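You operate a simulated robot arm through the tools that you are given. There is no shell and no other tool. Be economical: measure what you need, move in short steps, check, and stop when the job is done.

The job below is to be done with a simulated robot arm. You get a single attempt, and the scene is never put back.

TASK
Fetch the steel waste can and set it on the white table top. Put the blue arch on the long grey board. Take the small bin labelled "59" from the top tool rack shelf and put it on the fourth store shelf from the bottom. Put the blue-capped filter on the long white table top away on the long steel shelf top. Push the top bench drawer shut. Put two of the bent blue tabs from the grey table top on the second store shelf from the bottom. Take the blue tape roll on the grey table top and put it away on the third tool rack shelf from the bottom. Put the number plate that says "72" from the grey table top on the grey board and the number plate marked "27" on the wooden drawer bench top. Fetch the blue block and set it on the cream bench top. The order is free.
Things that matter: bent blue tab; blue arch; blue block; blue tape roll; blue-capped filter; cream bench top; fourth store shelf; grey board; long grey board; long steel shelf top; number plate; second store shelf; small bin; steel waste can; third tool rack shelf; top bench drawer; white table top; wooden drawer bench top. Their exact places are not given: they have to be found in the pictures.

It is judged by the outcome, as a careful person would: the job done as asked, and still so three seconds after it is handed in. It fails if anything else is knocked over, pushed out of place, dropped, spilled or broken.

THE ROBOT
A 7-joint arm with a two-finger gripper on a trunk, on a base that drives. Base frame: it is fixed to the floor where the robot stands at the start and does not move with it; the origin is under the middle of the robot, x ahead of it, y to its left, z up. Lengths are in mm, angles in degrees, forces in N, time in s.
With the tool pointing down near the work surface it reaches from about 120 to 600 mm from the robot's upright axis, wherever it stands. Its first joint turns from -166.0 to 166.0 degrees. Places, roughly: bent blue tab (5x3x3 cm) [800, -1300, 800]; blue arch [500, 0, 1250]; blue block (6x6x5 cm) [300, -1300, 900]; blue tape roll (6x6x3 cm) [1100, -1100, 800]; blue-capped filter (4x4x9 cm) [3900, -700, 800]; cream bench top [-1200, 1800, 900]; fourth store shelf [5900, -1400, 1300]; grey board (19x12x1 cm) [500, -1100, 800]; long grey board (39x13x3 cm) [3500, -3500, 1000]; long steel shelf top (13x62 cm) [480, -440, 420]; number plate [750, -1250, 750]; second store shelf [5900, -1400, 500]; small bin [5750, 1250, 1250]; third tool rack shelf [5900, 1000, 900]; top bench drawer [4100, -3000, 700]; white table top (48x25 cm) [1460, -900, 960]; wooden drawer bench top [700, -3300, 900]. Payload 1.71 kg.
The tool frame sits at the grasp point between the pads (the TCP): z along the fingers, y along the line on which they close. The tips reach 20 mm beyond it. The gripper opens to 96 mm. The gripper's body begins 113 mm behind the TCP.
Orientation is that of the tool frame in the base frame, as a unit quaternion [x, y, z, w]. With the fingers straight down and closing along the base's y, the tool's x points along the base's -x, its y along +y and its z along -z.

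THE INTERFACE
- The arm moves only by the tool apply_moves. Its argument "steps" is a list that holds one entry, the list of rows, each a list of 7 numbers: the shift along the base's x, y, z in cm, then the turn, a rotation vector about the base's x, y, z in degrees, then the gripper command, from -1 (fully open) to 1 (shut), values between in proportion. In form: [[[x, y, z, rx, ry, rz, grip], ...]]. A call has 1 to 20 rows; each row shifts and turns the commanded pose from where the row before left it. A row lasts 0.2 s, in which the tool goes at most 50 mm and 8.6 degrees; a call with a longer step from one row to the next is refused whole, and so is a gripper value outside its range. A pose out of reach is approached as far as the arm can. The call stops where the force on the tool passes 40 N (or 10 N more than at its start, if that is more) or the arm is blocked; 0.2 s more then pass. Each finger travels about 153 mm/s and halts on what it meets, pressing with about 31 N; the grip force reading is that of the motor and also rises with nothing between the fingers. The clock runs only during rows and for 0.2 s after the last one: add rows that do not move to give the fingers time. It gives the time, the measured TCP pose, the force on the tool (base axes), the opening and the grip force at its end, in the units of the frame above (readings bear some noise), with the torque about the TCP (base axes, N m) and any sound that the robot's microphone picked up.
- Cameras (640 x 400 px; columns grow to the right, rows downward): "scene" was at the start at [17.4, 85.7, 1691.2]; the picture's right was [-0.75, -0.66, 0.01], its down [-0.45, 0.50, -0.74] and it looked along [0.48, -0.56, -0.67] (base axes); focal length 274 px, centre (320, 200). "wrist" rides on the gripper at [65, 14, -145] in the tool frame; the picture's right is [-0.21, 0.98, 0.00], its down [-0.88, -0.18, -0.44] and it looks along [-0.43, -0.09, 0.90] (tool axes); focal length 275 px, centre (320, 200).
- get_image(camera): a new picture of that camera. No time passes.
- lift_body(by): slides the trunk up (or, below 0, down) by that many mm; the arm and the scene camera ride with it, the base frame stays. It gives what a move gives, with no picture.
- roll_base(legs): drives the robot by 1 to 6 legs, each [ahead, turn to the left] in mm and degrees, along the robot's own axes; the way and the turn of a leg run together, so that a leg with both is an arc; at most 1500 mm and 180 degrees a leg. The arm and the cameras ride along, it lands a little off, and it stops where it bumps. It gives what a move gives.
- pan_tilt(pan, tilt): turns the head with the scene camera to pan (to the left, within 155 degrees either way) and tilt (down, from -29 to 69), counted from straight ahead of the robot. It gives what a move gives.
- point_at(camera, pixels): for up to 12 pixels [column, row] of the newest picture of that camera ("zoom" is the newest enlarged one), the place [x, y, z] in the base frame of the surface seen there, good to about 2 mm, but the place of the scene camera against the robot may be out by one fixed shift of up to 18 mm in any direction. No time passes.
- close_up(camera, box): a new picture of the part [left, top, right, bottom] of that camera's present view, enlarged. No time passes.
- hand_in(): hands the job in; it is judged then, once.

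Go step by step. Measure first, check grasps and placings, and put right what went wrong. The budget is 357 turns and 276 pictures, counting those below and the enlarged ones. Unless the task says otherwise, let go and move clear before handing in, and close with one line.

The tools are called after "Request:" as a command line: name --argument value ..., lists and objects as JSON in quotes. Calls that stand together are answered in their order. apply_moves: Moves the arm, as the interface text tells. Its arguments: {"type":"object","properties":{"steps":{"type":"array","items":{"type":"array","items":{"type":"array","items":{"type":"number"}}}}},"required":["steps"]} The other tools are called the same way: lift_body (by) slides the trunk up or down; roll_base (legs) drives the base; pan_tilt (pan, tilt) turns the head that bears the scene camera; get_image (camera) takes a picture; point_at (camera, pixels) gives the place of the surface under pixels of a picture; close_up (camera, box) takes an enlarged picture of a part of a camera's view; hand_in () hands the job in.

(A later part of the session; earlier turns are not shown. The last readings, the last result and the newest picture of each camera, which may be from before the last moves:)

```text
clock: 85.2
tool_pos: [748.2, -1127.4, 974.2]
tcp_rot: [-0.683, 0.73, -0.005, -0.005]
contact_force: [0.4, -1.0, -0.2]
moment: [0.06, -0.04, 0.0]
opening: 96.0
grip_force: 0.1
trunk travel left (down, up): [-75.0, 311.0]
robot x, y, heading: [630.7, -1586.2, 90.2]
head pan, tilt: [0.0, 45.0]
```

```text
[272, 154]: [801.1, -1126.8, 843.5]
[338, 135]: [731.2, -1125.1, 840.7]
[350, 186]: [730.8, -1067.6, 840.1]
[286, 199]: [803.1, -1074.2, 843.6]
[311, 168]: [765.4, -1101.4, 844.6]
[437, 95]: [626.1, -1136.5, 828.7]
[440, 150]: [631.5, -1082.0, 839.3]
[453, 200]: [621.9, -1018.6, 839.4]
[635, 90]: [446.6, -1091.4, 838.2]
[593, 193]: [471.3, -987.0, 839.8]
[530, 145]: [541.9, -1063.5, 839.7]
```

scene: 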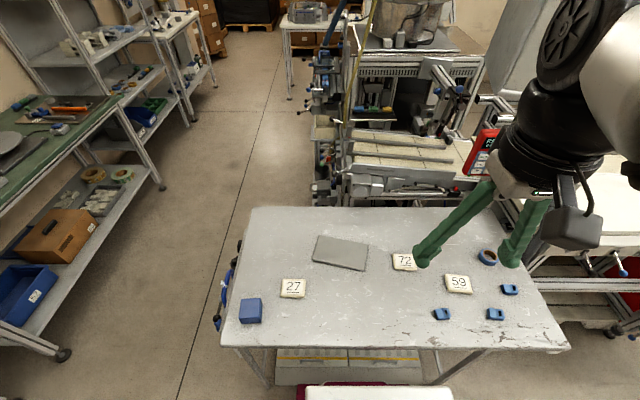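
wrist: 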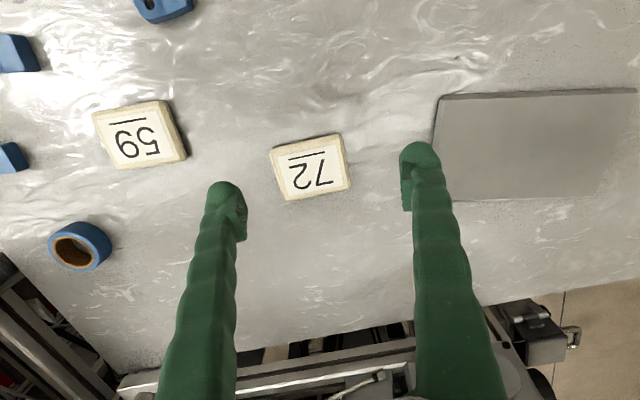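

Centre (766,-1099). Descend to z≈852 straddling it and close.

Request:
apply_moves --steps '[[[1.8, 2.8, 0, 0, 0, 0, -1], [0, 0, -4, 0, 0, 0, -1], [0, 0, -4, 0, 0, 0, -1], [0, 0, -3, 0, 0, 0, -1], [0, 0, -1, 0, 0, 0, -1], [0, 0, 0, 0, 0, 0, 1], [0, 0, 0, 0, 0, 0, 1], [0, 0, 0, 0, 0, 0, 1]]]'

Request:
get_image --camera "wrist"

```text
clock: 86.6
tool_pos: [766.5, -1100.4, 862.7]
tcp_rot: [-0.684, 0.73, 0.002, 0.003]
contact_force: [-4.5, 1.8, 30.4]
moment: [0.02, 0.1, 0.03]
opening: 6.0
grip_force: 19.2
trunk travel left (down, up): [-75.0, 311.0]
robot x, y, heading: [628.8, -1587.7, 90.0]
head pan, tilt: [0.0, 45.0]
stopped in row 6: the force on the tool passed its limit at 55 N (the readings are from after the stop); the commanded pose is now the measured one
```

```text
235 pictures are left
```

wrist: 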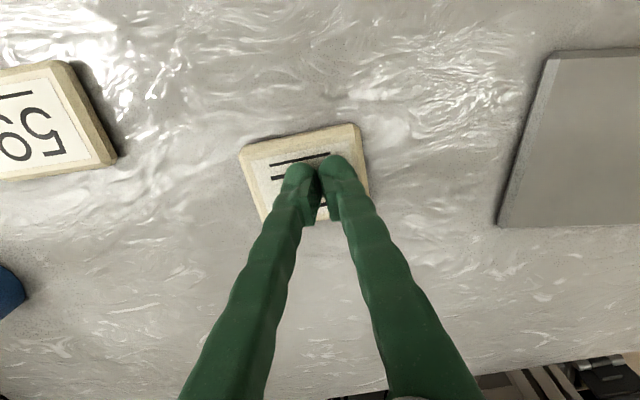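

The fingers closed before the descent finished and rode over the plate. Lift, reopen, check the plate, then retry with settle rows.

Request:
apply_moves --steps '[[[0, 0, 3, 0, 0, 0, 1], [0, 0, 3, 0, 0, 0, -1], [0, 0, 0, 0, 0, 0, -1], [0, 0, 0, 0, 0, 0, -1]]]'

Request:
get_image --camera "wrist"

Request:
point_at --camera "wrist" --pixels '[[250, 155], [350, 135], [300, 160], [280, 160]]'

```text
clock: 87.6
tool_pos: [769.5, -1097.5, 919.5]
tcp_rot: [-0.683, 0.73, -0.002, -0.001]
contact_force: [0.0, -0.5, 0.2]
moment: [0.05, 0.04, -0.01]
opening: 95.9
grip_force: 0.1
trunk travel left (down, up): [-75.0, 311.0]
robot x, y, heading: [631.5, -1587.6, 90.5]
head pan, tilt: [0.0, 45.0]
```

```text
234 pictures are left
```

wrist: 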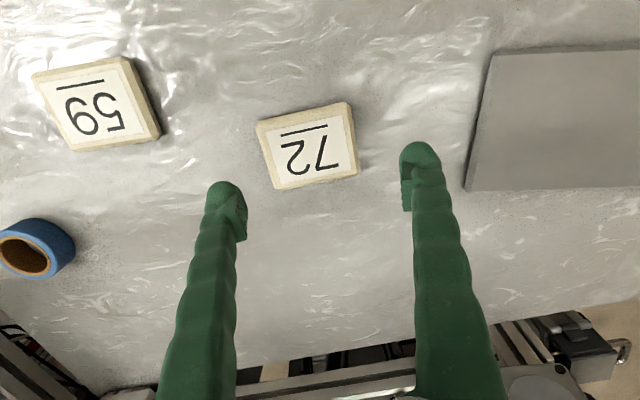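

```text
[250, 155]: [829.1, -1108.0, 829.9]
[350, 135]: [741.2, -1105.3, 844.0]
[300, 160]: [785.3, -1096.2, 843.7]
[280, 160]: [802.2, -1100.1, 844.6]
```

Request:
point_at --camera "wrist" --pixels '[[258, 126], [344, 105], [355, 170], [274, 185], [308, 147]]'

```text
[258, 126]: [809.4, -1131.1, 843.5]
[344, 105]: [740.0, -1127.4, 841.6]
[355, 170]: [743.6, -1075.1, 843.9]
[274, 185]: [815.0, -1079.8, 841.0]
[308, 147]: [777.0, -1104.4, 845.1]
```

Request:
apply_moves --steps '[[[0.75, -0.5, 0, 0, 0, 0, -1], [0, 0, -3, 0, 0, 0, -1], [0, 0, -3, 0, 0, 0, -1], [0, 0, -0.9, 0, 0, 0, -1], [0, 0, 0, 0, 0, 0, -1], [0, 0, 0, 0, 0, 0, -1], [0, 0, 0, 0, 0, 0, -1]]]'

Request:
get_image --camera "wrist"

```text
clock: 89.2
tool_pos: [773.6, -1103.5, 847.9]
tcp_rot: [-0.684, 0.73, -0.002, -0.001]
contact_force: [-0.1, 0.4, 0.5]
moment: [0.02, 0.0, -0.03]
opening: 96.0
grip_force: 0.1
trunk travel left (down, up): [-75.0, 311.0]
robot x, y, heading: [634.5, -1581.6, 90.2]
head pan, tilt: [0.0, 45.0]
```

```text
233 pictures are left
```

wrist: 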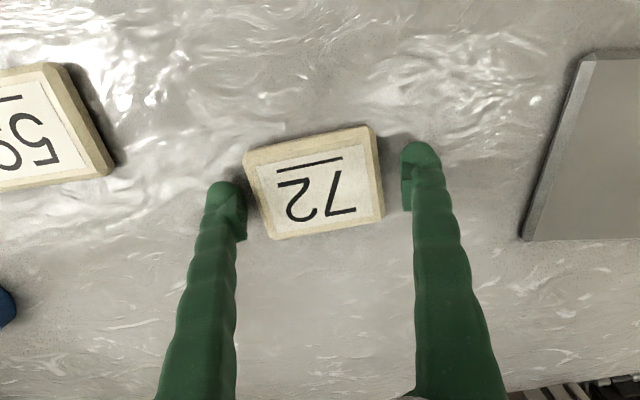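

Fingers straddle the plate at z 848. Close, then lift.

Request:
apply_moves --steps '[[[0, 0, 0, 0, 0, 0, 1], [0, 0, 0, 0, 0, 0, 1], [0, 0, 0, 0, 0, 0, 1], [0, 0, 2, 0, 0, 0, 1], [0, 0, 3, 0, 0, 0, 1], [0, 0, 0, 0, 0, 0, 1]]]'

Request:
get_image --camera "wrist"

```text
clock: 90.6
tool_pos: [774.3, -1102.5, 897.3]
tcp_rot: [-0.684, 0.73, -0.002, -0.001]
contact_force: [-0.4, 0.2, 0.1]
moment: [0.03, -0.03, -0.03]
opening: 76.5
grip_force: 31.4
trunk travel left (down, up): [-75.0, 311.0]
robot x, y, heading: [627.2, -1586.3, 90.6]
head pan, tilt: [0.0, 45.0]
```

```text
232 pictures are left
```

wrist: 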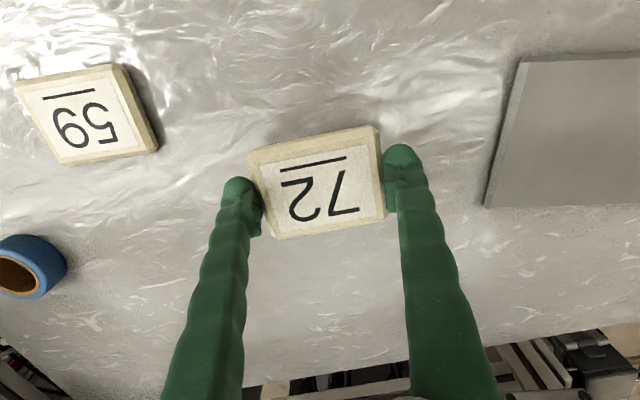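

Plate 72 lifted. Move above the board centre (548,-1060) and lower.

Request:
apply_moves --steps '[[[-4.5, 0.9, 0, 0, 0, 0, 1], [-4.5, 0.9, 0, 0, 0, 0, 1], [-4.5, 0.9, 0, 0, 0, 0, 1], [-4.5, 0.9, 0, 0, 0, 0, 1], [-4.6, 0.7, 0, 0, 0, 0, 1], [0, 0, 0, 0, 0, 0, 1], [0, 0, -2, 0, 0, 0, 1], [0, 0, -1, 0, 0, 0, 1], [0, 0, -0.7, 0, 0, 0, 1], [0, 0, 0, 0, 0, 0, 1], [0, 0, 0, 0, 0, 0, 1]]]'

Request:
get_image --camera "wrist"

```text
clock: 93.0
tool_pos: [548.4, -1059.3, 861.6]
tcp_rot: [-0.683, 0.73, -0.002, 0.0]
contact_force: [0.3, -0.6, -1.0]
moment: [-0.01, -0.02, 0.0]
opening: 76.4
grip_force: 31.2
trunk travel left (down, up): [-75.0, 311.0]
robot x, y, heading: [631.0, -1585.7, 90.2]
head pan, tilt: [0.0, 45.0]
```

```text
231 pictures are left
```

wrist: 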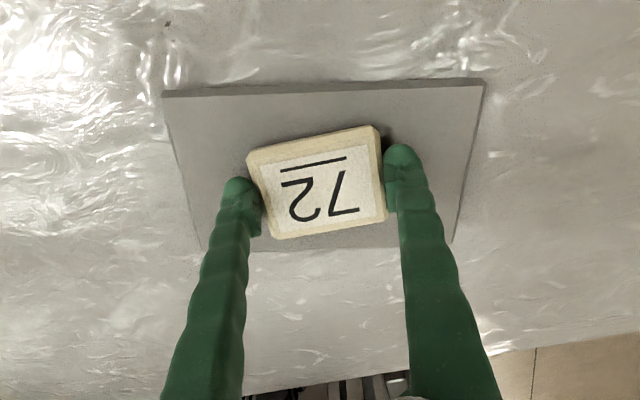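

Request:
apply_moves --steps '[[[0, -0.6, 0, 0, 0, 0, 1], [0, 0, -0.25, 0, 0, 0, 1], [0, 0, 0, 0, 0, 0, 1], [0, 0, 0, 0, 0, 0, -1], [0, 0, 0, 0, 0, 0, -1], [0, 0, 3, 0, 0, 0, -1], [0, 0, 4, 0, 0, 0, -1], [0, 0, 4, 0, 0, 0, -1]]]'

Request:
get_image --camera "wrist"

```text
clock: 94.8
tool_pos: [549.3, -1063.4, 969.4]
tcp_rot: [-0.683, 0.73, -0.002, 0.0]
contact_force: [-0.4, -0.6, 0.0]
moment: [-0.05, 0.01, -0.01]
opening: 95.7
grip_force: 0.1
trunk travel left (down, up): [-75.0, 311.0]
robot x, y, heading: [630.6, -1586.2, 90.4]
head pan, tilt: [0.0, 45.0]
```

```text
230 pictures are left
```

wrist: 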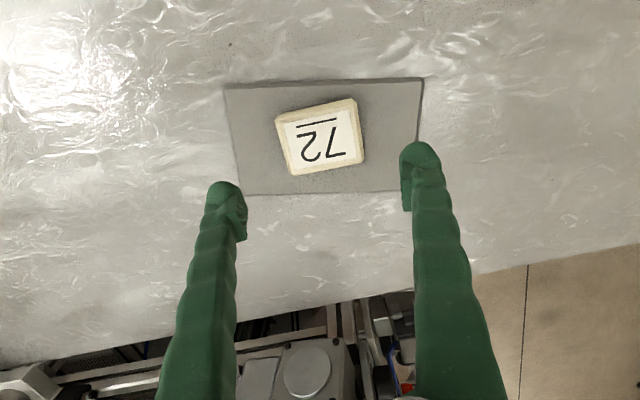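

Plate 72 sits on the board. Now over plate 27.

Request:
apply_moves --steps '[[[-3.3, -3.2, 0, 0, 0, 0, -1], [-3.3, -3.2, 0, 0, 0, 0, -1], [-3.3, -3.2, 0, 0, 0, 0, -1], [-3.3, -3.2, 0, 0, 0, 0, -1], [-3.3, -3.2, 0, 0, 0, 0, -1], [0, 0, 0, 0, 0, 0, -1]]]'

Request:
get_image --camera "wrist"

```text
clock: 96.2
tool_pos: [384.8, -1227.4, 968.5]
tcp_rot: [-0.684, 0.73, -0.002, -0.001]
contact_force: [0.3, 0.4, -0.4]
moment: [0.03, 0.02, -0.03]
opening: 95.9
grip_force: 0.1
trunk travel left (down, up): [-75.0, 311.0]
robot x, y, heading: [629.3, -1584.0, 90.5]
head pan, tilt: [0.0, 45.0]
```

```text
229 pictures are left
```

wrist: 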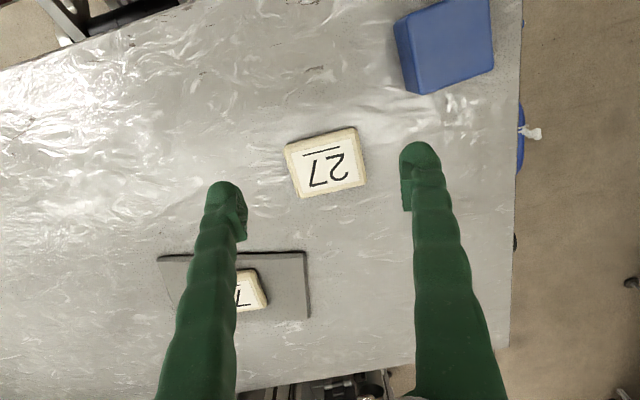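

Request:
point_at --camera "wrist" --pixels '[[287, 148], [353, 128], [365, 183], [299, 197], [328, 163], [395, 20], [485, 5], [490, 70], [418, 92], [510, 200]]'

```text
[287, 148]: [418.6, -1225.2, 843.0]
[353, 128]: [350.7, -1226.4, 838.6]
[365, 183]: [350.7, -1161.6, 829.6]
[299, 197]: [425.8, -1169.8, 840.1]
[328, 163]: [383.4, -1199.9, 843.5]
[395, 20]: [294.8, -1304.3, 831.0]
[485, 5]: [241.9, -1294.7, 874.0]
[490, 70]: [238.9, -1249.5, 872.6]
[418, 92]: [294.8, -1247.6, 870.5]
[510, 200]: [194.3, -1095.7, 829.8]
```

Request:
apply_moves --steps '[[[0, 2.9, -2, 0, 0, 0, -1], [0, 0, -4, 0, 0, 0, -1], [0, 0, -3, 0, 0, 0, -1], [0, 0, -2, 0, 0, 0, -1], [0, 0, -1, 0, 0, 0, -1], [0, 0, 0, 0, 0, 0, -1], [0, 0, 0, 0, 0, 0, -1]]]'

Request:
get_image --camera "wrist"

```text
clock: 97.8
tool_pos: [384.7, -1197.7, 848.8]
tcp_rot: [-0.684, 0.729, -0.002, -0.001]
contact_force: [-0.2, 1.5, 0.3]
moment: [0.02, 0.01, -0.01]
opening: 95.9
grip_force: 0.1
trunk travel left (down, up): [-75.0, 311.0]
robot x, y, heading: [629.5, -1587.1, 90.1]
head pan, tilt: [0.0, 45.0]
```

```text
228 pictures are left
```

wrist: 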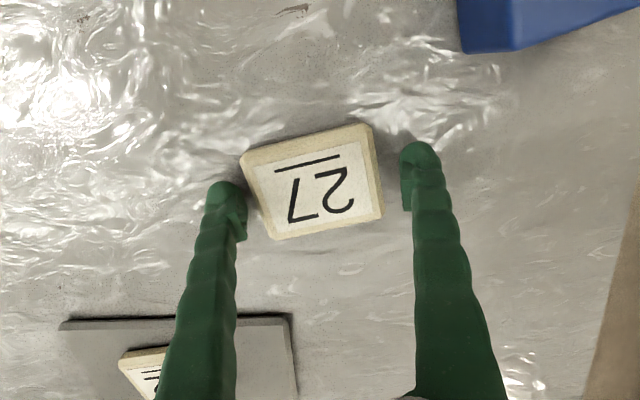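

Request:
apply_moves --steps '[[[0, 0, 0, 0, 0, 0, 1], [0, 0, 0, 0, 0, 0, 1], [0, 0, 0, 0, 0, 0, 1], [0, 0, 2, 0, 0, 0, 1], [0, 0, 4, 0, 0, 0, 1], [0, 0, 4, 0, 0, 0, 1], [2, 0, 4, 0, 0, 0, 1], [3, 0, 4, 0, 0, 0, 1], [4, 0, 2, 0, 0, 0, 1], [4, 0, 0, 0, 0, 0, 1], [4, 0, 0, 0, 0, 0, 1], [3, 0, 0, 0, 0, 0, 1], [0, 0, 0, 0, 0, 0, 1]]]'

Request:
get_image --camera "wrist"

```text
clock: 100.6
tool_pos: [582.3, -1197.7, 1049.0]
tcp_rot: [-0.684, 0.73, -0.002, 0.0]
contact_force: [1.3, -0.3, -0.4]
moment: [0.04, -0.02, -0.01]
opening: 76.6
grip_force: 31.5
trunk travel left (down, up): [-75.0, 311.0]
robot x, y, heading: [630.9, -1585.6, 90.3]
head pan, tilt: [0.0, 45.0]
```

```text
227 pictures are left
```

wrist: 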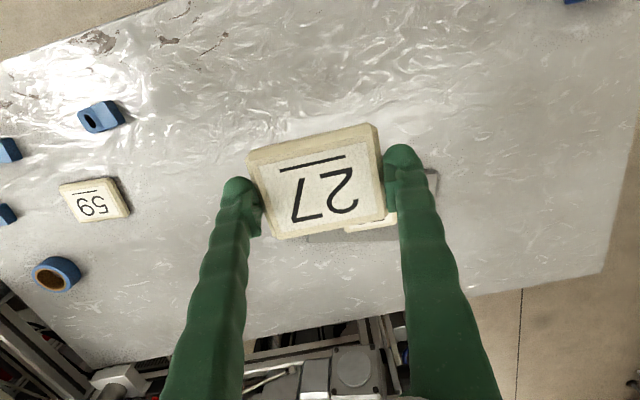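

Back out and turn to face the wooden bench.

Request:
roll_base --legs '[[-550, 0], [0, -180]]'

Request:
pan_tilt --pan 0 --tilt 35

Request:
get_image --camera "scene"

```text
clock: 112.8
tool_pos: [667.8, -2526.7, 1048.8]
tcp_rot: [0.74, 0.673, 0.002, -0.003]
contact_force: [-0.7, -0.9, -0.1]
moment: [0.03, -0.04, -0.02]
opening: 76.8
grip_force: 31.3
trunk travel left (down, up): [-75.0, 311.0]
robot x, y, heading: [642.9, -2131.5, -91.5]
head pan, tilt: [0.0, 45.0]
```

```text
clock: 113.6
tool_pos: [668.1, -2508.8, 1053.9]
tcp_rot: [0.74, 0.673, -0.005, 0.003]
contact_force: [0.4, 0.0, -0.4]
moment: [-0.05, 0.01, -0.04]
opening: 76.5
grip_force: 31.3
trunk travel left (down, up): [-75.0, 311.0]
robot x, y, heading: [640.0, -2135.8, -91.6]
head pan, tilt: [0.0, 35.0]
```

```text
226 pictures are left
```

scene: 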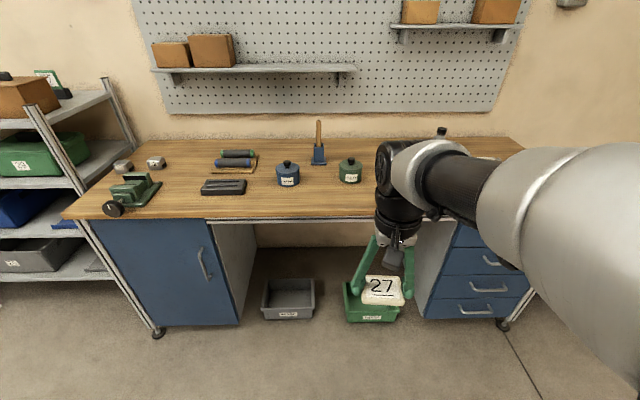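

Request:
point_at --camera "scene" --pixels '[[300, 215], [300, 205], [350, 210], [270, 205], [288, 186], [350, 182], [222, 194], [350, 195], [320, 190], [440, 240], [200, 217]]'

```text
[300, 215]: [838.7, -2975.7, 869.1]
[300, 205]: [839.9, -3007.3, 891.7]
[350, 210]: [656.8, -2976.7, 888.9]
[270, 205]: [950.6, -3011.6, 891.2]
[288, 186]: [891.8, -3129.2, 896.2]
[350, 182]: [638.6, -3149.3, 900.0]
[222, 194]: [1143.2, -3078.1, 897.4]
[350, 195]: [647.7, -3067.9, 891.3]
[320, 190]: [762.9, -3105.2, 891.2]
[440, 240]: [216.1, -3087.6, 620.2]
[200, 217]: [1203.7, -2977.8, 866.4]
```

Bench edge y≈-2980, top z≈880; free spot at (765,-3070) between the blue jar (890,-3130) and green jar (640,-3150). Drive 490 ahead.

Request:
roll_base --legs '[[490, 1]]'

Request:
apply_moves --steps '[[[3, 0, 0, 1, 0, 0, 1], [3, 0, 0, 0, 0, 0, 1], [3.5, -1, 0, 0, 0, 0, 1], [0, -2, -3, 0, 0, 0, 1], [0, 0, -3, 0, 0, 0, 1], [0, 0, 0, 0, 0, 0, 1]]]'

Request:
get_image --camera "wrist"

Request:
get_image --camera "scene"

```text
clock: 116.6
tool_pos: [663.4, -2993.1, 1052.4]
tcp_rot: [0.735, 0.678, -0.004, 0.003]
contact_force: [0.3, -0.1, -0.3]
moment: [0.0, 0.0, -0.01]
opening: 76.7
grip_force: 30.9
trunk travel left (down, up): [-75.0, 311.0]
robot x, y, heading: [631.0, -2619.0, -90.5]
head pan, tilt: [0.0, 35.0]
```

```text
clock: 118.0
tool_pos: [758.4, -3005.8, 998.6]
tcp_rot: [0.735, 0.678, -0.002, 0.002]
contact_force: [0.3, -0.3, -0.2]
moment: [0.01, 0.04, 0.0]
opening: 76.4
grip_force: 31.2
trunk travel left (down, up): [-75.0, 311.0]
robot x, y, heading: [630.4, -2618.3, -90.7]
head pan, tilt: [0.0, 35.0]
```

```text
225 pictures are left
```

wrist: 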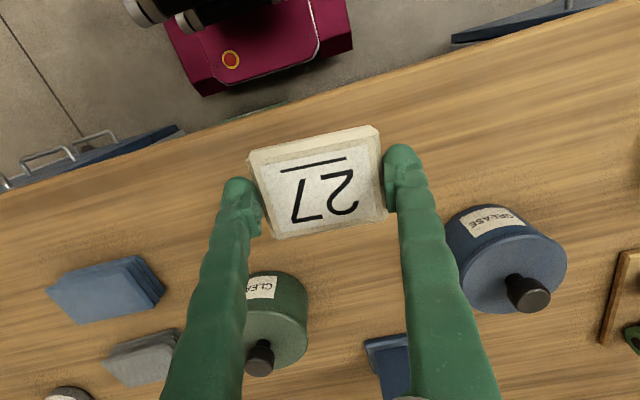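

```text
224 pictures are left
```

scene: 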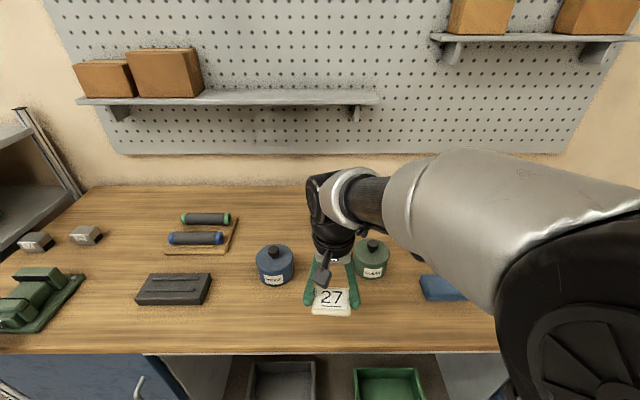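

Request:
point_at --camera "wrist" --pixels '[[500, 250], [447, 245], [280, 320], [300, 285], [330, 270], [160, 170], [520, 100], [400, 90]]'

```text
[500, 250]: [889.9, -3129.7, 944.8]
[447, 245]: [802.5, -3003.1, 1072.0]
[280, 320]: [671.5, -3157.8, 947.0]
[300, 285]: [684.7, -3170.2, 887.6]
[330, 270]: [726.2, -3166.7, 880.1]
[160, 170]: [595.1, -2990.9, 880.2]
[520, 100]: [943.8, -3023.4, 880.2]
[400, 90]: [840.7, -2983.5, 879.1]
```

Request:
apply_moves --steps '[[[0.7, -3.5, 0, 0, 0, 0, 1], [0, 0, -4, 0, 0, 0, 1], [0, 0, -3, 0, 0, 0, 1], [0, 0, -2, 0, 0, 0, 1], [0, 0, -0.8, 0, 0, 0, 1], [0, 0, 0, 0, 0, 0, 1], [0, 0, 0, 0, 0, 0, 1]]]'

Request:
get_image --camera "wrist"

```text
clock: 119.6
tool_pos: [764.9, -3041.3, 899.0]
tcp_rot: [0.735, 0.678, -0.003, 0.002]
contact_force: [-0.9, 0.1, -1.6]
moment: [0.04, -0.01, -0.01]
opening: 76.5
grip_force: 30.8
trunk travel left (down, up): [-75.0, 311.0]
robot x, y, heading: [631.5, -2615.7, -90.4]
head pan, tilt: [0.0, 35.0]
```

```text
223 pictures are left
```

wrist: 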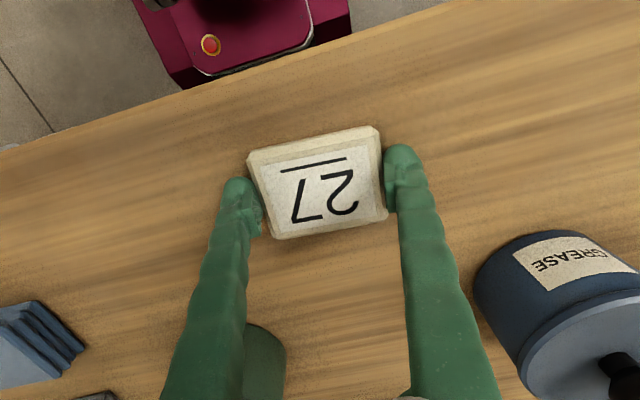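

Request:
apply_moves --steps '[[[0, 0, 0, 0, 0, 0, -1], [0, 0, 0, 0, 0, 0, -1], [0, 0, 3, 0, 0, 0, -1], [0, 0, 4, 0, 0, 0, -1], [0, 0, 4, 0, 0, 0, -1], [-3, 2, 4, 0, 0, 0, -1], [-4, 2, 2, 0, 0, 0, -1], [-4, 2, 0, 0, 0, 0, -1], [0, 0, 0, 0, 0, 0, -1]]]'

Request:
get_image --camera "wrist"

```text
refused: row 6 steps farther than a row can; nothing moved
```

```text
222 pictures are left
```

wrist: 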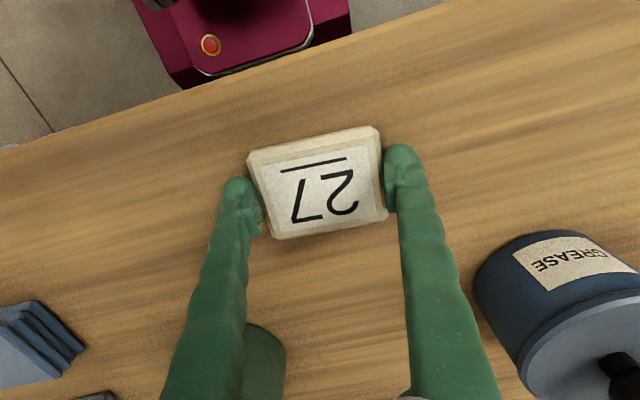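

Request:
apply_moves --steps '[[[0, 0, 0, 0, 0, 0, -1], [0, 0, 0, 0, 0, 0, -1], [0, 0, 3, 0, 0, 0, -1], [0, 0, 4, 0, 0, 0, -1], [0, 0, 4, 0, 0, 0, -1], [-3, 1, 3, 0, 0, 0, -1], [-4, 2, 2, 0, 0, 0, -1], [-4, 2, 0, 0, 0, 0, -1], [0, 0, 0, 0, 0, 0, -1]]]'

Request:
get_image --camera "scene"

```text
clock: 121.6
tool_pos: [655.5, -2992.1, 1062.7]
tcp_rot: [0.735, 0.678, -0.002, 0.003]
contact_force: [0.5, 1.3, -0.3]
moment: [-0.01, -0.02, -0.01]
opening: 96.1
grip_force: 0.1
trunk travel left (down, up): [-75.0, 311.0]
robot x, y, heading: [630.9, -2619.1, -90.8]
head pan, tilt: [0.0, 35.0]
```

```text
221 pictures are left
```

scene: 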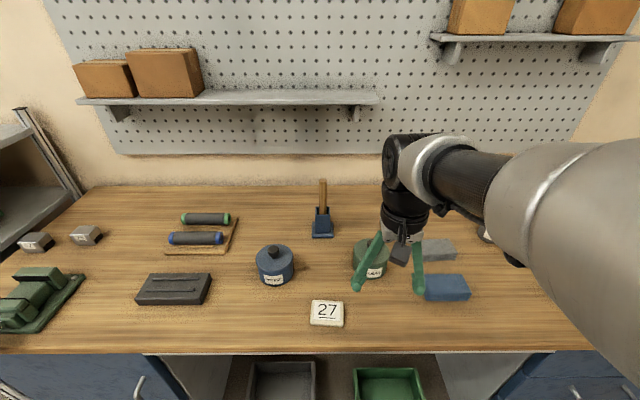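

27 is placed. Return to the grey table for the blue block.

Request:
roll_base --legs '[[-500, 1], [0, 180], [510, 0]]'

Request:
apply_moves --steps '[[[-4, -1, 0, 0, 0, 0, -1], [-4, -1, 0, 0, 0, 0, -1], [-4, -1, 0, 0, 0, 0, -1], [-4, -1, -2, 0, 0, 0, -1], [-4, -1, -2, 0, 0, 0, -1], [-4, -1, -2, 0, 0, 0, -1], [0, 0, 0, 0, 0, 0, -1]]]'

Request:
get_image --camera "wrist"

```text
clock: 136.4
tool_pos: [584.1, -1224.7, 1062.8]
tcp_rot: [-0.689, 0.725, 0.002, 0.004]
contact_force: [-0.4, -0.2, 0.1]
moment: [0.02, 0.0, -0.02]
opening: 95.9
grip_force: 0.1
trunk travel left (down, up): [-75.0, 311.0]
robot x, y, heading: [620.7, -1601.1, 91.0]
head pan, tilt: [0.0, 35.0]
```

```text
clock: 138.0
tool_pos: [342.7, -1296.9, 1005.8]
tcp_rot: [-0.688, 0.726, 0.008, 0.008]
contact_force: [0.6, -0.6, -0.3]
moment: [-0.03, 0.04, 0.02]
opening: 95.7
grip_force: 0.0
trunk travel left (down, up): [-75.0, 311.0]
robot x, y, heading: [615.8, -1598.0, 90.9]
head pan, tilt: [0.0, 35.0]
```

```text
220 pictures are left
```

wrist: 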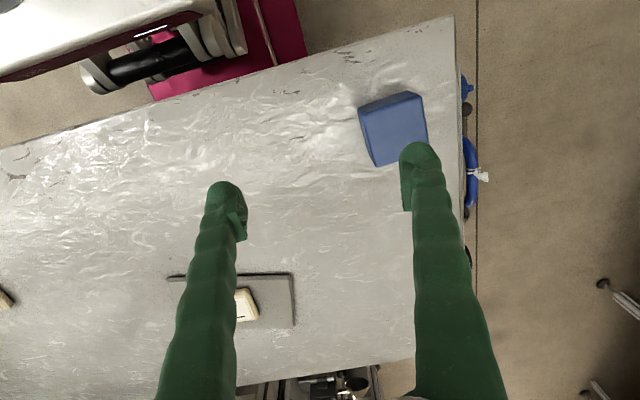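

Request:
point_at --camera "wrist" --pixels '[[361, 108], [420, 95], [426, 138], [375, 163], [393, 130]]'

```text
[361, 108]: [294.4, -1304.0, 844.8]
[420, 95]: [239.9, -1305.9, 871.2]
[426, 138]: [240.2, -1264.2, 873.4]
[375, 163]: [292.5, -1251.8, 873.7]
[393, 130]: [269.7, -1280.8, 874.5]
```

Request:
apply_moves --steps '[[[-4, 1, 0, -1, 0, 0, -1], [-3.5, 0.8, 0, 0, 0, 0, -1], [0, 0, -4, 0, 0, 0, -1], [0, 0, -4, 0, 0, 0, -1], [0, 0, -4, 0, 0, 0, -1], [0, 0, -3, 0, 0, 0, -1], [0, 0, 0, 0, 0, 0, -1], [0, 0, 0, 0, 0, 0, -1], [0, 0, 0, 0, 0, 0, 1], [0, 0, 0, 0, 0, 0, 1], [0, 0, 0, 0, 0, 0, 1], [0, 0, 4, 0, 0, 0, 1], [0, 0, 4, 0, 0, 0, 1], [0, 0, 4, 0, 0, 0, 1], [0, 0, 4, 0, 0, 0, 1], [3, 0, 3, 0, 0, 0, 1], [0, 0, 0, 0, 0, 0, 1]]]'

Request:
get_image --camera "wrist"

```text
clock: 141.6
tool_pos: [299.9, -1280.1, 1047.5]
tcp_rot: [-0.688, 0.726, 0.001, 0.001]
contact_force: [0.3, -1.4, -2.3]
moment: [-0.01, 0.02, 0.0]
opening: 64.5
grip_force: 31.2
trunk travel left (down, up): [-75.0, 311.0]
robot x, y, heading: [622.3, -1596.6, 90.9]
head pan, tilt: [0.0, 35.0]
```

```text
219 pictures are left
```

wrist: 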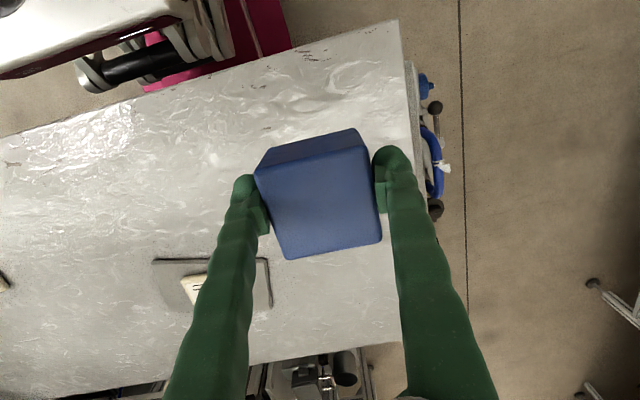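

Block held. Drive out south, west and north up the aisle toward the cream bench.

Request:
roll_base --legs '[[-520, 0], [0, 89], [960, 0], [0, -90], [1400, 0]]'

Request:
pan_tilt --pan 15 --tilt 25

Request:
get_image --camera "scene"

```text
clock: 165.9
tool_pos: [-664.9, -385.4, 1045.9]
tcp_rot: [-0.688, 0.726, 0.001, 0.001]
contact_force: [0.4, 0.6, -1.7]
moment: [0.01, 0.01, 0.02]
opening: 63.1
grip_force: 30.8
trunk travel left (down, up): [-75.0, 311.0]
robot x, y, heading: [-345.8, -703.9, 90.9]
head pan, tilt: [0.0, 35.0]
```

```text
clock: 166.7
tool_pos: [-663.5, -399.9, 1051.9]
tcp_rot: [-0.689, 0.724, 0.007, 0.007]
contact_force: [-0.3, 0.4, -3.0]
moment: [-0.03, 0.01, 0.01]
opening: 63.2
grip_force: 30.8
trunk travel left (down, up): [-75.0, 311.0]
robot x, y, heading: [-347.2, -703.6, 90.8]
head pan, tilt: [15.0, 25.0]
```

```text
218 pictures are left
```

scene: 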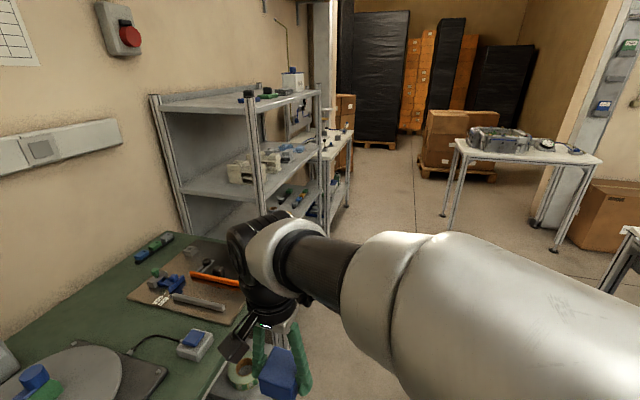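

Request:
apply_moves --steps '[[[4, 1, 1, 0, 0, 0, 1], [4, 1, 1, 0, 0, 0, 1], [4, 0, 1, 0, 0, 0, 1], [4, 0, 0, 0, 0, 0, 1], [4, 0, 0, 0, 0, 0, 1], [0, 0, 0, 0, 0, 0, 1]]]'

Request:
roll_base --legs '[[1400, 0], [800, 0]]'

Request:
pan_tilt --pan 45 --tilt 35

Request:
get_image --camera "scene"

```text
clock: 168.1
tool_pos: [-462.3, -380.3, 1080.8]
tcp_rot: [-0.689, 0.725, 0.006, 0.006]
contact_force: [-0.7, -0.3, -1.7]
moment: [0.0, -0.01, 0.0]
opening: 63.1
grip_force: 31.3
trunk travel left (down, up): [-75.0, 311.0]
robot x, y, heading: [-345.5, -704.1, 91.1]
head pan, tilt: [15.0, 25.0]
```

```text
clock: 179.6
tool_pos: [-456.1, 1802.6, 1080.4]
tcp_rot: [-0.682, 0.731, 0.006, 0.007]
contact_force: [0.2, -0.2, -1.7]
moment: [-0.01, -0.02, 0.02]
opening: 62.8
grip_force: 30.8
trunk travel left (down, up): [-75.0, 311.0]
robot x, y, heading: [-346.4, 1476.1, 90.1]
head pan, tilt: [15.0, 25.0]
```

```text
clock: 180.6
tool_pos: [-455.8, 1781.9, 1086.3]
tcp_rot: [-0.682, 0.731, 0.013, 0.013]
contact_force: [0.1, -0.5, -1.1]
moment: [0.03, 0.03, 0.01]
opening: 62.7
grip_force: 30.7
trunk travel left (down, up): [-75.0, 311.0]
robot x, y, heading: [-341.7, 1476.3, 90.0]
head pan, tilt: [45.0, 35.0]
```

```text
217 pictures are left
```

scene: 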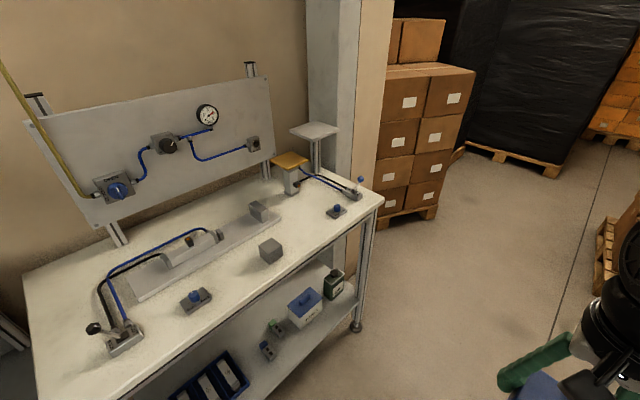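

Request:
point_at --camera "scene" --pixels '[[320, 230], [290, 268], [230, 290], [240, 265], [270, 245], [205, 295], [225, 310], [335, 213], [300, 220], [255, 300], [120, 375], [265, 270]]'

```text
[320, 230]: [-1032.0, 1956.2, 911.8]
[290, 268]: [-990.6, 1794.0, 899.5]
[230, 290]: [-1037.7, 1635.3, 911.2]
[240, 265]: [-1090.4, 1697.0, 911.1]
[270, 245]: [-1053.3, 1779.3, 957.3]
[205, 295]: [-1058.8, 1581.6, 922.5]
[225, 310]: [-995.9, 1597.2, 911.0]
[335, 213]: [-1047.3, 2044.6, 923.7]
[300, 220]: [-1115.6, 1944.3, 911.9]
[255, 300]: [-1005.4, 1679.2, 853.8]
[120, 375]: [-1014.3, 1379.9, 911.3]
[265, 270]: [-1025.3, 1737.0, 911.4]
```

Cream bench top z≈899; free spot around (-1055,1905) between the grey block (1779) and the button (2040). Drive there.

Request:
roll_base --legs '[[420, 0], [0, 90], [200, 0]]'

Request:
get_image --camera "wrist"

Request:
pan_tilt --pan 0 --tilt 45

Request:
get_image --camera "scene"

```text
clock: 186.0
tool_pos: [-691.7, 2019.6, 1072.8]
tcp_rot: [0.937, -0.35, 0.003, 0.004]
contact_force: [1.0, -0.7, -1.4]
moment: [0.07, 0.14, 0.01]
opening: 62.5
grip_force: 30.9
trunk travel left (down, up): [-75.0, 311.0]
robot x, y, heading: [-360.5, 1878.1, 133.8]
head pan, tilt: [45.0, 35.0]
stopped in leg 2: the robot was blocked; the commanded pose is now the measured one
```

```text
216 pictures are left
```

wrist: 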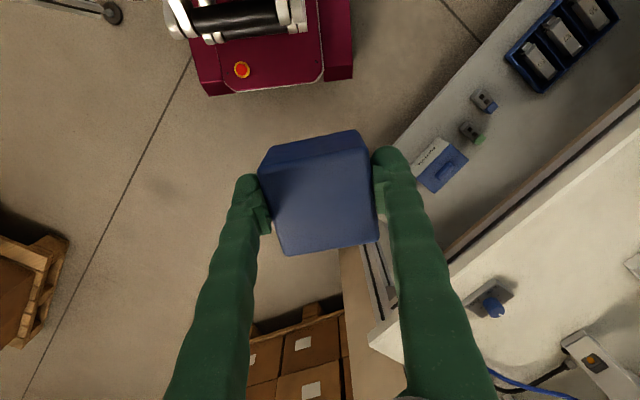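

```text
clock: 187.2
tool_pos: [-681.1, 2008.3, 1076.3]
tcp_rot: [0.937, -0.35, -0.004, 0.0]
contact_force: [0.5, -1.5, -1.9]
moment: [0.03, 0.07, 0.0]
opening: 62.6
grip_force: 31.1
trunk travel left (down, up): [-75.0, 311.0]
robot x, y, heading: [-364.2, 1878.7, 133.6]
head pan, tilt: [0.0, 45.0]
```

```text
215 pictures are left
```

scene: 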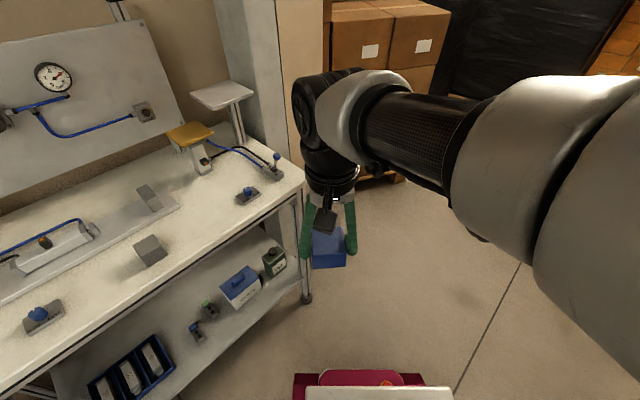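

Turn was blocked at 134°. Look to the right and behind.

Request:
pan_tilt --pan -90 --tilt 45

Request:
get_image --camera "scene"

Request:
pan_tilt --pan -150 --tilt 40

Request:
get_image --camera "scene"

Request:
pan_tilt --pan 145 --tilt 45

Request:
get_image --camera "scene"

```text
clock: 188.8
tool_pos: [-683.6, 2009.4, 1076.1]
tcp_rot: [0.937, -0.35, -0.004, 0.001]
contact_force: [0.4, -0.1, -1.7]
moment: [-0.05, -0.02, 0.02]
opening: 62.6
grip_force: 30.7
trunk travel left (down, up): [-75.0, 311.0]
robot x, y, heading: [-359.4, 1875.4, 133.5]
head pan, tilt: [-90.0, 45.0]
```

```text
214 pictures are left
```

scene: 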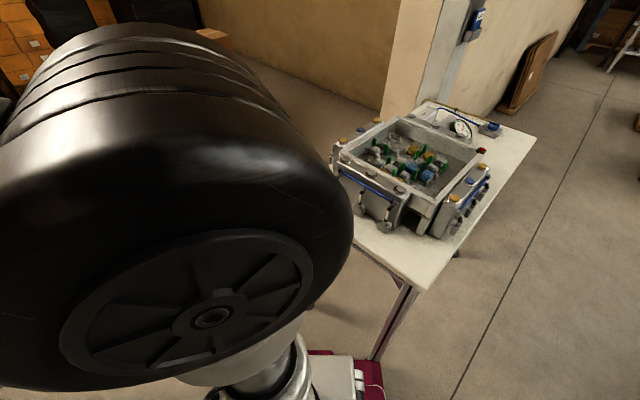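

```text
clock: 190.1
tool_pos: [-682.4, 2009.6, 1076.2]
tcp_rot: [0.937, -0.35, -0.004, 0.0]
contact_force: [0.0, 0.5, -1.6]
moment: [-0.04, -0.01, 0.03]
opening: 62.5
grip_force: 31.1
trunk travel left (down, up): [-75.0, 311.0]
robot x, y, heading: [-360.7, 1879.2, 133.7]
head pan, tilt: [-150.0, 40.0]
```

```text
213 pictures are left
```

scene: 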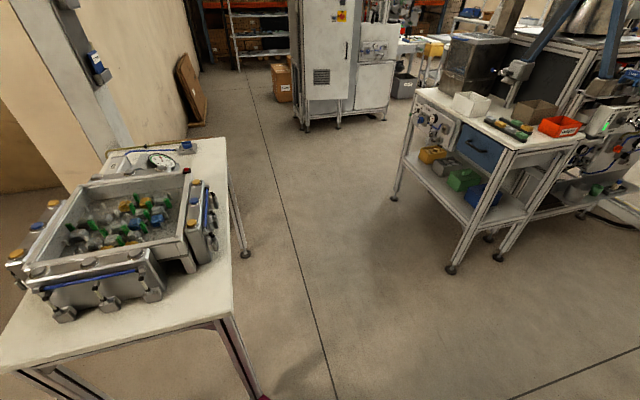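

```text
clock: 194.1
tool_pos: [-682.3, 2010.2, 1076.5]
tcp_rot: [0.937, -0.35, -0.003, 0.0]
contact_force: [0.7, 0.0, -2.6]
moment: [0.0, 0.0, 0.0]
opening: 62.6
grip_force: 31.4
trunk travel left (down, up): [-75.0, 311.0]
robot x, y, heading: [-360.2, 1876.6, 133.9]
head pan, tilt: [145.0, 45.0]
```

```text
212 pictures are left
```

scene: 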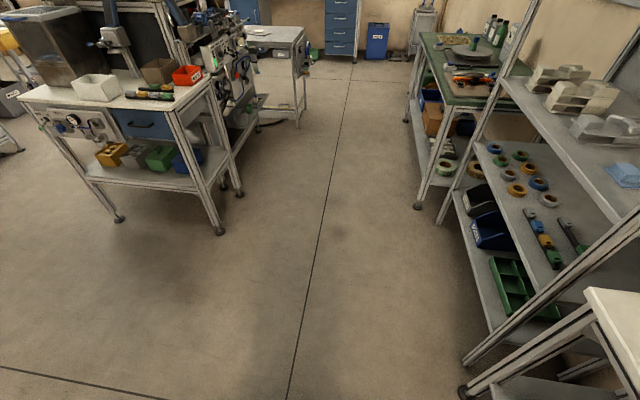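

The rear base corner touched the leg of the white side table at the right. Turn back, reverse, and turn at y≈1600 instead.

Request:
roll_base --legs '[[0, -42], [-280, 0], [0, 89], [250, 0]]'

Request:
pan_tilt --pan -25 --tilt 45

Request:
get_image --camera "scene"

Request:
get_image --camera "wrist"

```text
clock: 204.4
tool_pos: [-918.9, 1465.6, 1074.1]
tcp_rot: [0.999, 0.038, -0.001, 0.002]
contact_force: [-1.7, -0.2, -1.9]
moment: [-0.01, -0.07, 0.01]
opening: 62.3
grip_force: 31.0
trunk travel left (down, up): [-75.0, 311.0]
robot x, y, heading: [-594.5, 1601.1, 179.0]
head pan, tilt: [145.0, 45.0]
```

```text
clock: 206.9
tool_pos: [-900.9, 1466.0, 1079.6]
tcp_rot: [0.999, 0.039, -0.009, 0.001]
contact_force: [0.0, 0.3, -2.0]
moment: [0.01, 0.01, -0.01]
opening: 62.1
grip_force: 30.9
trunk travel left (down, up): [-75.0, 311.0]
robot x, y, heading: [-597.7, 1597.6, 179.0]
head pan, tilt: [-25.0, 45.0]
```

```text
211 pictures are left
```

scene: 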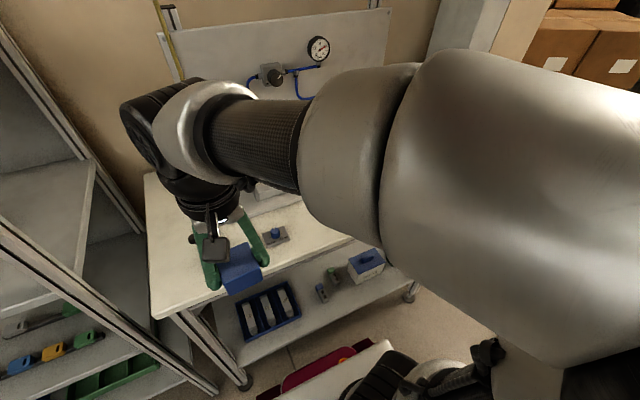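

```text
210 pictures are left
```

wrist: 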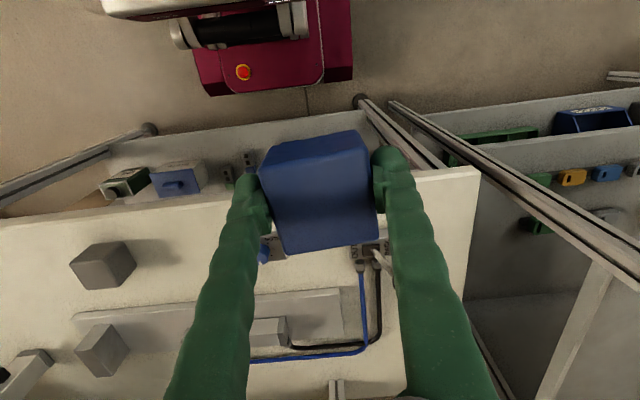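

Move the tool along +y over the bench to the free area.

Request:
apply_moves --steps '[[[0, 4.5, 0, 0, 0, 0, 1], [0, 4.5, 0, 0, 0, 0, 1], [0, 4.5, 0, 0, 0, 0, 1], [0, 4.5, 0, 0, 0, 0, 1], [0, 4.5, 0, 0, 0, 0, 1], [0, 4.5, 0, 0, 0, 0, 1], [-2, 4, 0, 0, 0, 0, 1], [-3, 4, 0, 0, 0, 0, 1], [-3, 4, 0, 0, 0, 0, 1], [-3, 3, 0, 0, 0, 0, 1], [-3, 0, 0, 0, 0, 0, 1], [0, 0, -3, 0, 0, 0, 1], [0, 0, 0, 0, 0, 0, 1]]]'

Request:
get_image --camera "wrist"

```text
clock: 209.8
tool_pos: [-1041.1, 1884.2, 1049.0]
tcp_rot: [0.999, 0.038, -0.009, 0.001]
contact_force: [0.1, -0.4, -2.6]
moment: [-0.02, -0.02, 0.04]
opening: 62.4
grip_force: 30.9
trunk travel left (down, up): [-75.0, 311.0]
robot x, y, heading: [-597.5, 1601.1, 178.9]
head pan, tilt: [-25.0, 45.0]
```

```text
209 pictures are left
```

wrist: 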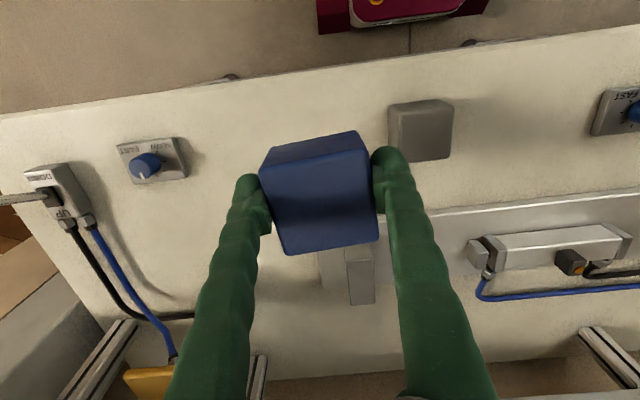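

Request:
point_at --camera "wrist" --pixels '[[395, 125], [450, 130], [187, 170], [320, 80], [220, 130], [240, 290], [330, 270], [350, 112]]'

```text
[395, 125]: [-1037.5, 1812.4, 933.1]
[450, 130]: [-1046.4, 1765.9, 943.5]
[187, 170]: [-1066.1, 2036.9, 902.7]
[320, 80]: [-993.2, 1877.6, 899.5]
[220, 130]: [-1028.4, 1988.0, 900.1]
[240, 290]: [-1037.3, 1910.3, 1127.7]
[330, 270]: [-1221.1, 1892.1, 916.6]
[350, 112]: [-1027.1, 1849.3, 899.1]
```

Request:
apply_moves --steps '[[[-0.8, 3.8, 0, 0, 1, 0, 1], [0, 0, -4, 0, 0, 0, 1], [0, 0, -4, 0, 0, 0, 1], [0, 0, -2.5, 0, 0, 0, 1], [0, 0, -1.2, 0, 0, 0, 1], [0, 0, -0.5, 0, 0, 0, 1], [0, 0, 0, 0, 0, 0, 1]]]'

Request:
get_image --camera "wrist"

```text
clock: 211.2
tool_pos: [-1035.4, 1925.4, 939.4]
tcp_rot: [0.999, 0.038, -0.031, -0.003]
contact_force: [0.2, 0.2, -1.3]
moment: [0.03, 0.08, 0.0]
opening: 63.4
grip_force: 30.5
trunk travel left (down, up): [-75.0, 311.0]
robot x, y, heading: [-598.7, 1600.2, 178.9]
head pan, tilt: [-25.0, 45.0]
stopped in row 7: the force on the tool passed its limit at 40 N (the readings are from after the stop); the commanded pose is now the measured one
```

```text
208 pictures are left
```

wrist: 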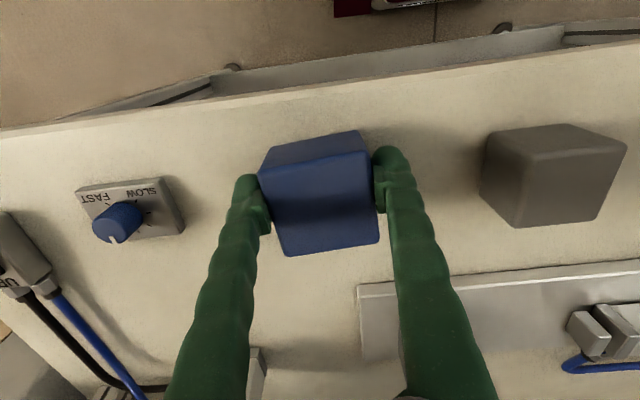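

Contact at z≈939 with the tool tilted 3.6° the wrong way. Level it and lower slowly.

Request:
apply_moves --steps '[[[0, 0, 0.5, 0, -3.6, 0, 1], [0, 0, 0, 0, 0, 0, 1], [0, 0, -0.5, 0, 0, 0, 1], [0, 0, -0.3, 0, 0, 0, 1], [0, 0, -0.2, 0, 0, 0, 1], [0, 0, -0.2, 0, 0, 0, 1], [0, 0, -0.2, 0, 0, 0, 1], [0, 0, 0, 0, 0, 0, 1]]]'

Request:
close_up --camera "wrist" --box '[180, 100, 460, 280]'

```text
clock: 213.1
tool_pos: [-1035.8, 1925.6, 931.2]
tcp_rot: [0.999, 0.039, -0.001, -0.005]
contact_force: [6.4, 0.2, 32.9]
moment: [-0.03, 0.36, -0.05]
opening: 63.2
grip_force: 31.2
trunk travel left (down, up): [-75.0, 311.0]
robot x, y, heading: [-601.3, 1598.8, 178.9]
head pan, tilt: [-25.0, 45.0]
```

```text
2.22 times, centred on (320, 190) of wrist
```

zoom: 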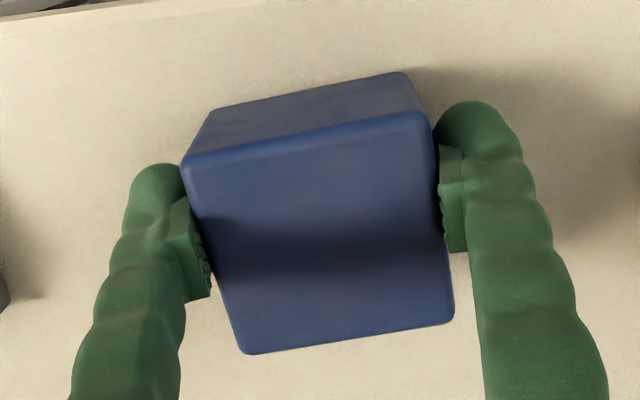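

Block is on the bench (33 N). Release and lift.

Request:
apply_moves --steps '[[[0, 0, 0.2, 0, 0, 0, 1], [0, 0, 0, 0, 0, 0, -0.6], [0, 0, 0, 0, 0, 0, -0.8], [0, 0, 2, 0, 0, 0, -0.8], [0, 0, 4, 0, 0, 0, -0.8], [0, 0, 4, 0, 0, 0, -0.8], [0, 0, 4, 0, 0, 0, -0.8], [3, -3, 0, 0, 0, 0, -0.8], [3, -3, 0, 0, 0, 0, -0.8], [0, -4, 0, 0, 0, 0, -0.8], [0, -4, 0, 0, 0, 0, -0.8], [0, -4, 0, 0, 0, 0, -0.8]]]'

Request:
get_image --camera "wrist"

Request:
get_image --camera "scene"

```text
clock: 215.7
tool_pos: [-976.9, 1744.8, 1070.9]
tcp_rot: [0.999, 0.039, 0.0, -0.002]
contact_force: [0.2, 0.0, 1.3]
moment: [0.05, 0.01, 0.02]
opening: 86.4
grip_force: 0.0
trunk travel left (down, up): [-75.0, 311.0]
robot x, y, heading: [-598.2, 1600.2, 179.0]
head pan, tilt: [-25.0, 45.0]
```

```text
206 pictures are left
```

wrist: 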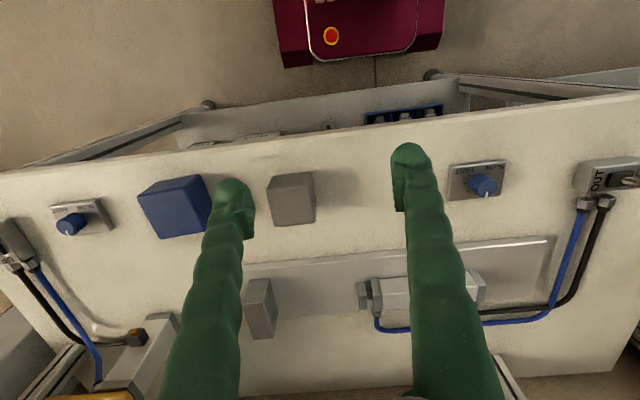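

```text
205 pictures are left
```

scene: 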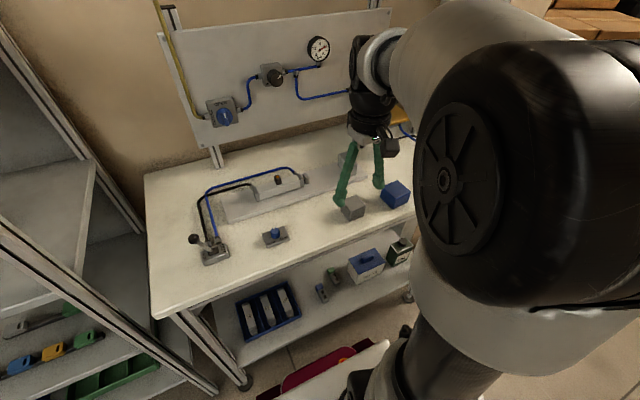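

Block is on the cream bench. Now drive back to the machine front for the can.

Request:
roll_base --legs '[[-250, 0], [0, 90], [1420, 0], [0, 90]]'

Request:
pan_tilt --pan -15 --tilt 45

Request:
get_image --camera "scene"

```text
clock: 233.9
tool_pos: [42.3, 41.9, 1071.0]
tcp_rot: [-0.058, 0.998, -0.002, 0.0]
contact_force: [-0.9, -1.1, 0.2]
moment: [0.02, -0.02, 0.04]
opening: 86.6
grip_force: 0.1
trunk travel left (down, up): [-75.0, 311.0]
robot x, y, heading: [-343.6, 165.7, 1.4]
head pan, tilt: [-25.0, 45.0]
```

```text
clock: 234.6
tool_pos: [25.7, 41.7, 1076.5]
tcp_rot: [-0.058, 0.998, -0.004, 0.008]
contact_force: [-0.1, 0.0, 0.3]
moment: [0.0, -0.06, 0.03]
opening: 86.7
grip_force: 0.0
trunk travel left (down, up): [-75.0, 311.0]
robot x, y, heading: [-342.9, 172.8, 1.0]
head pan, tilt: [-15.0, 45.0]
```

```text
204 pictures are left
```

scene: 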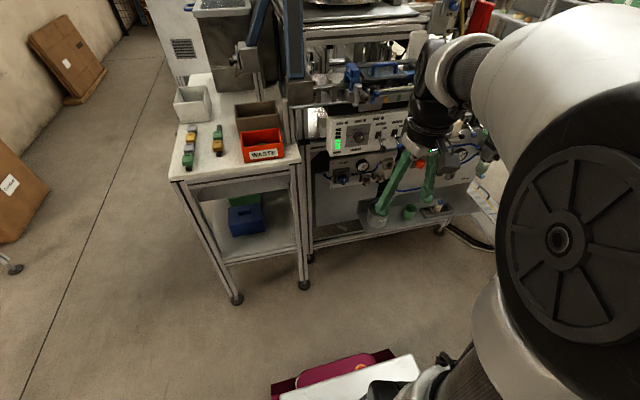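

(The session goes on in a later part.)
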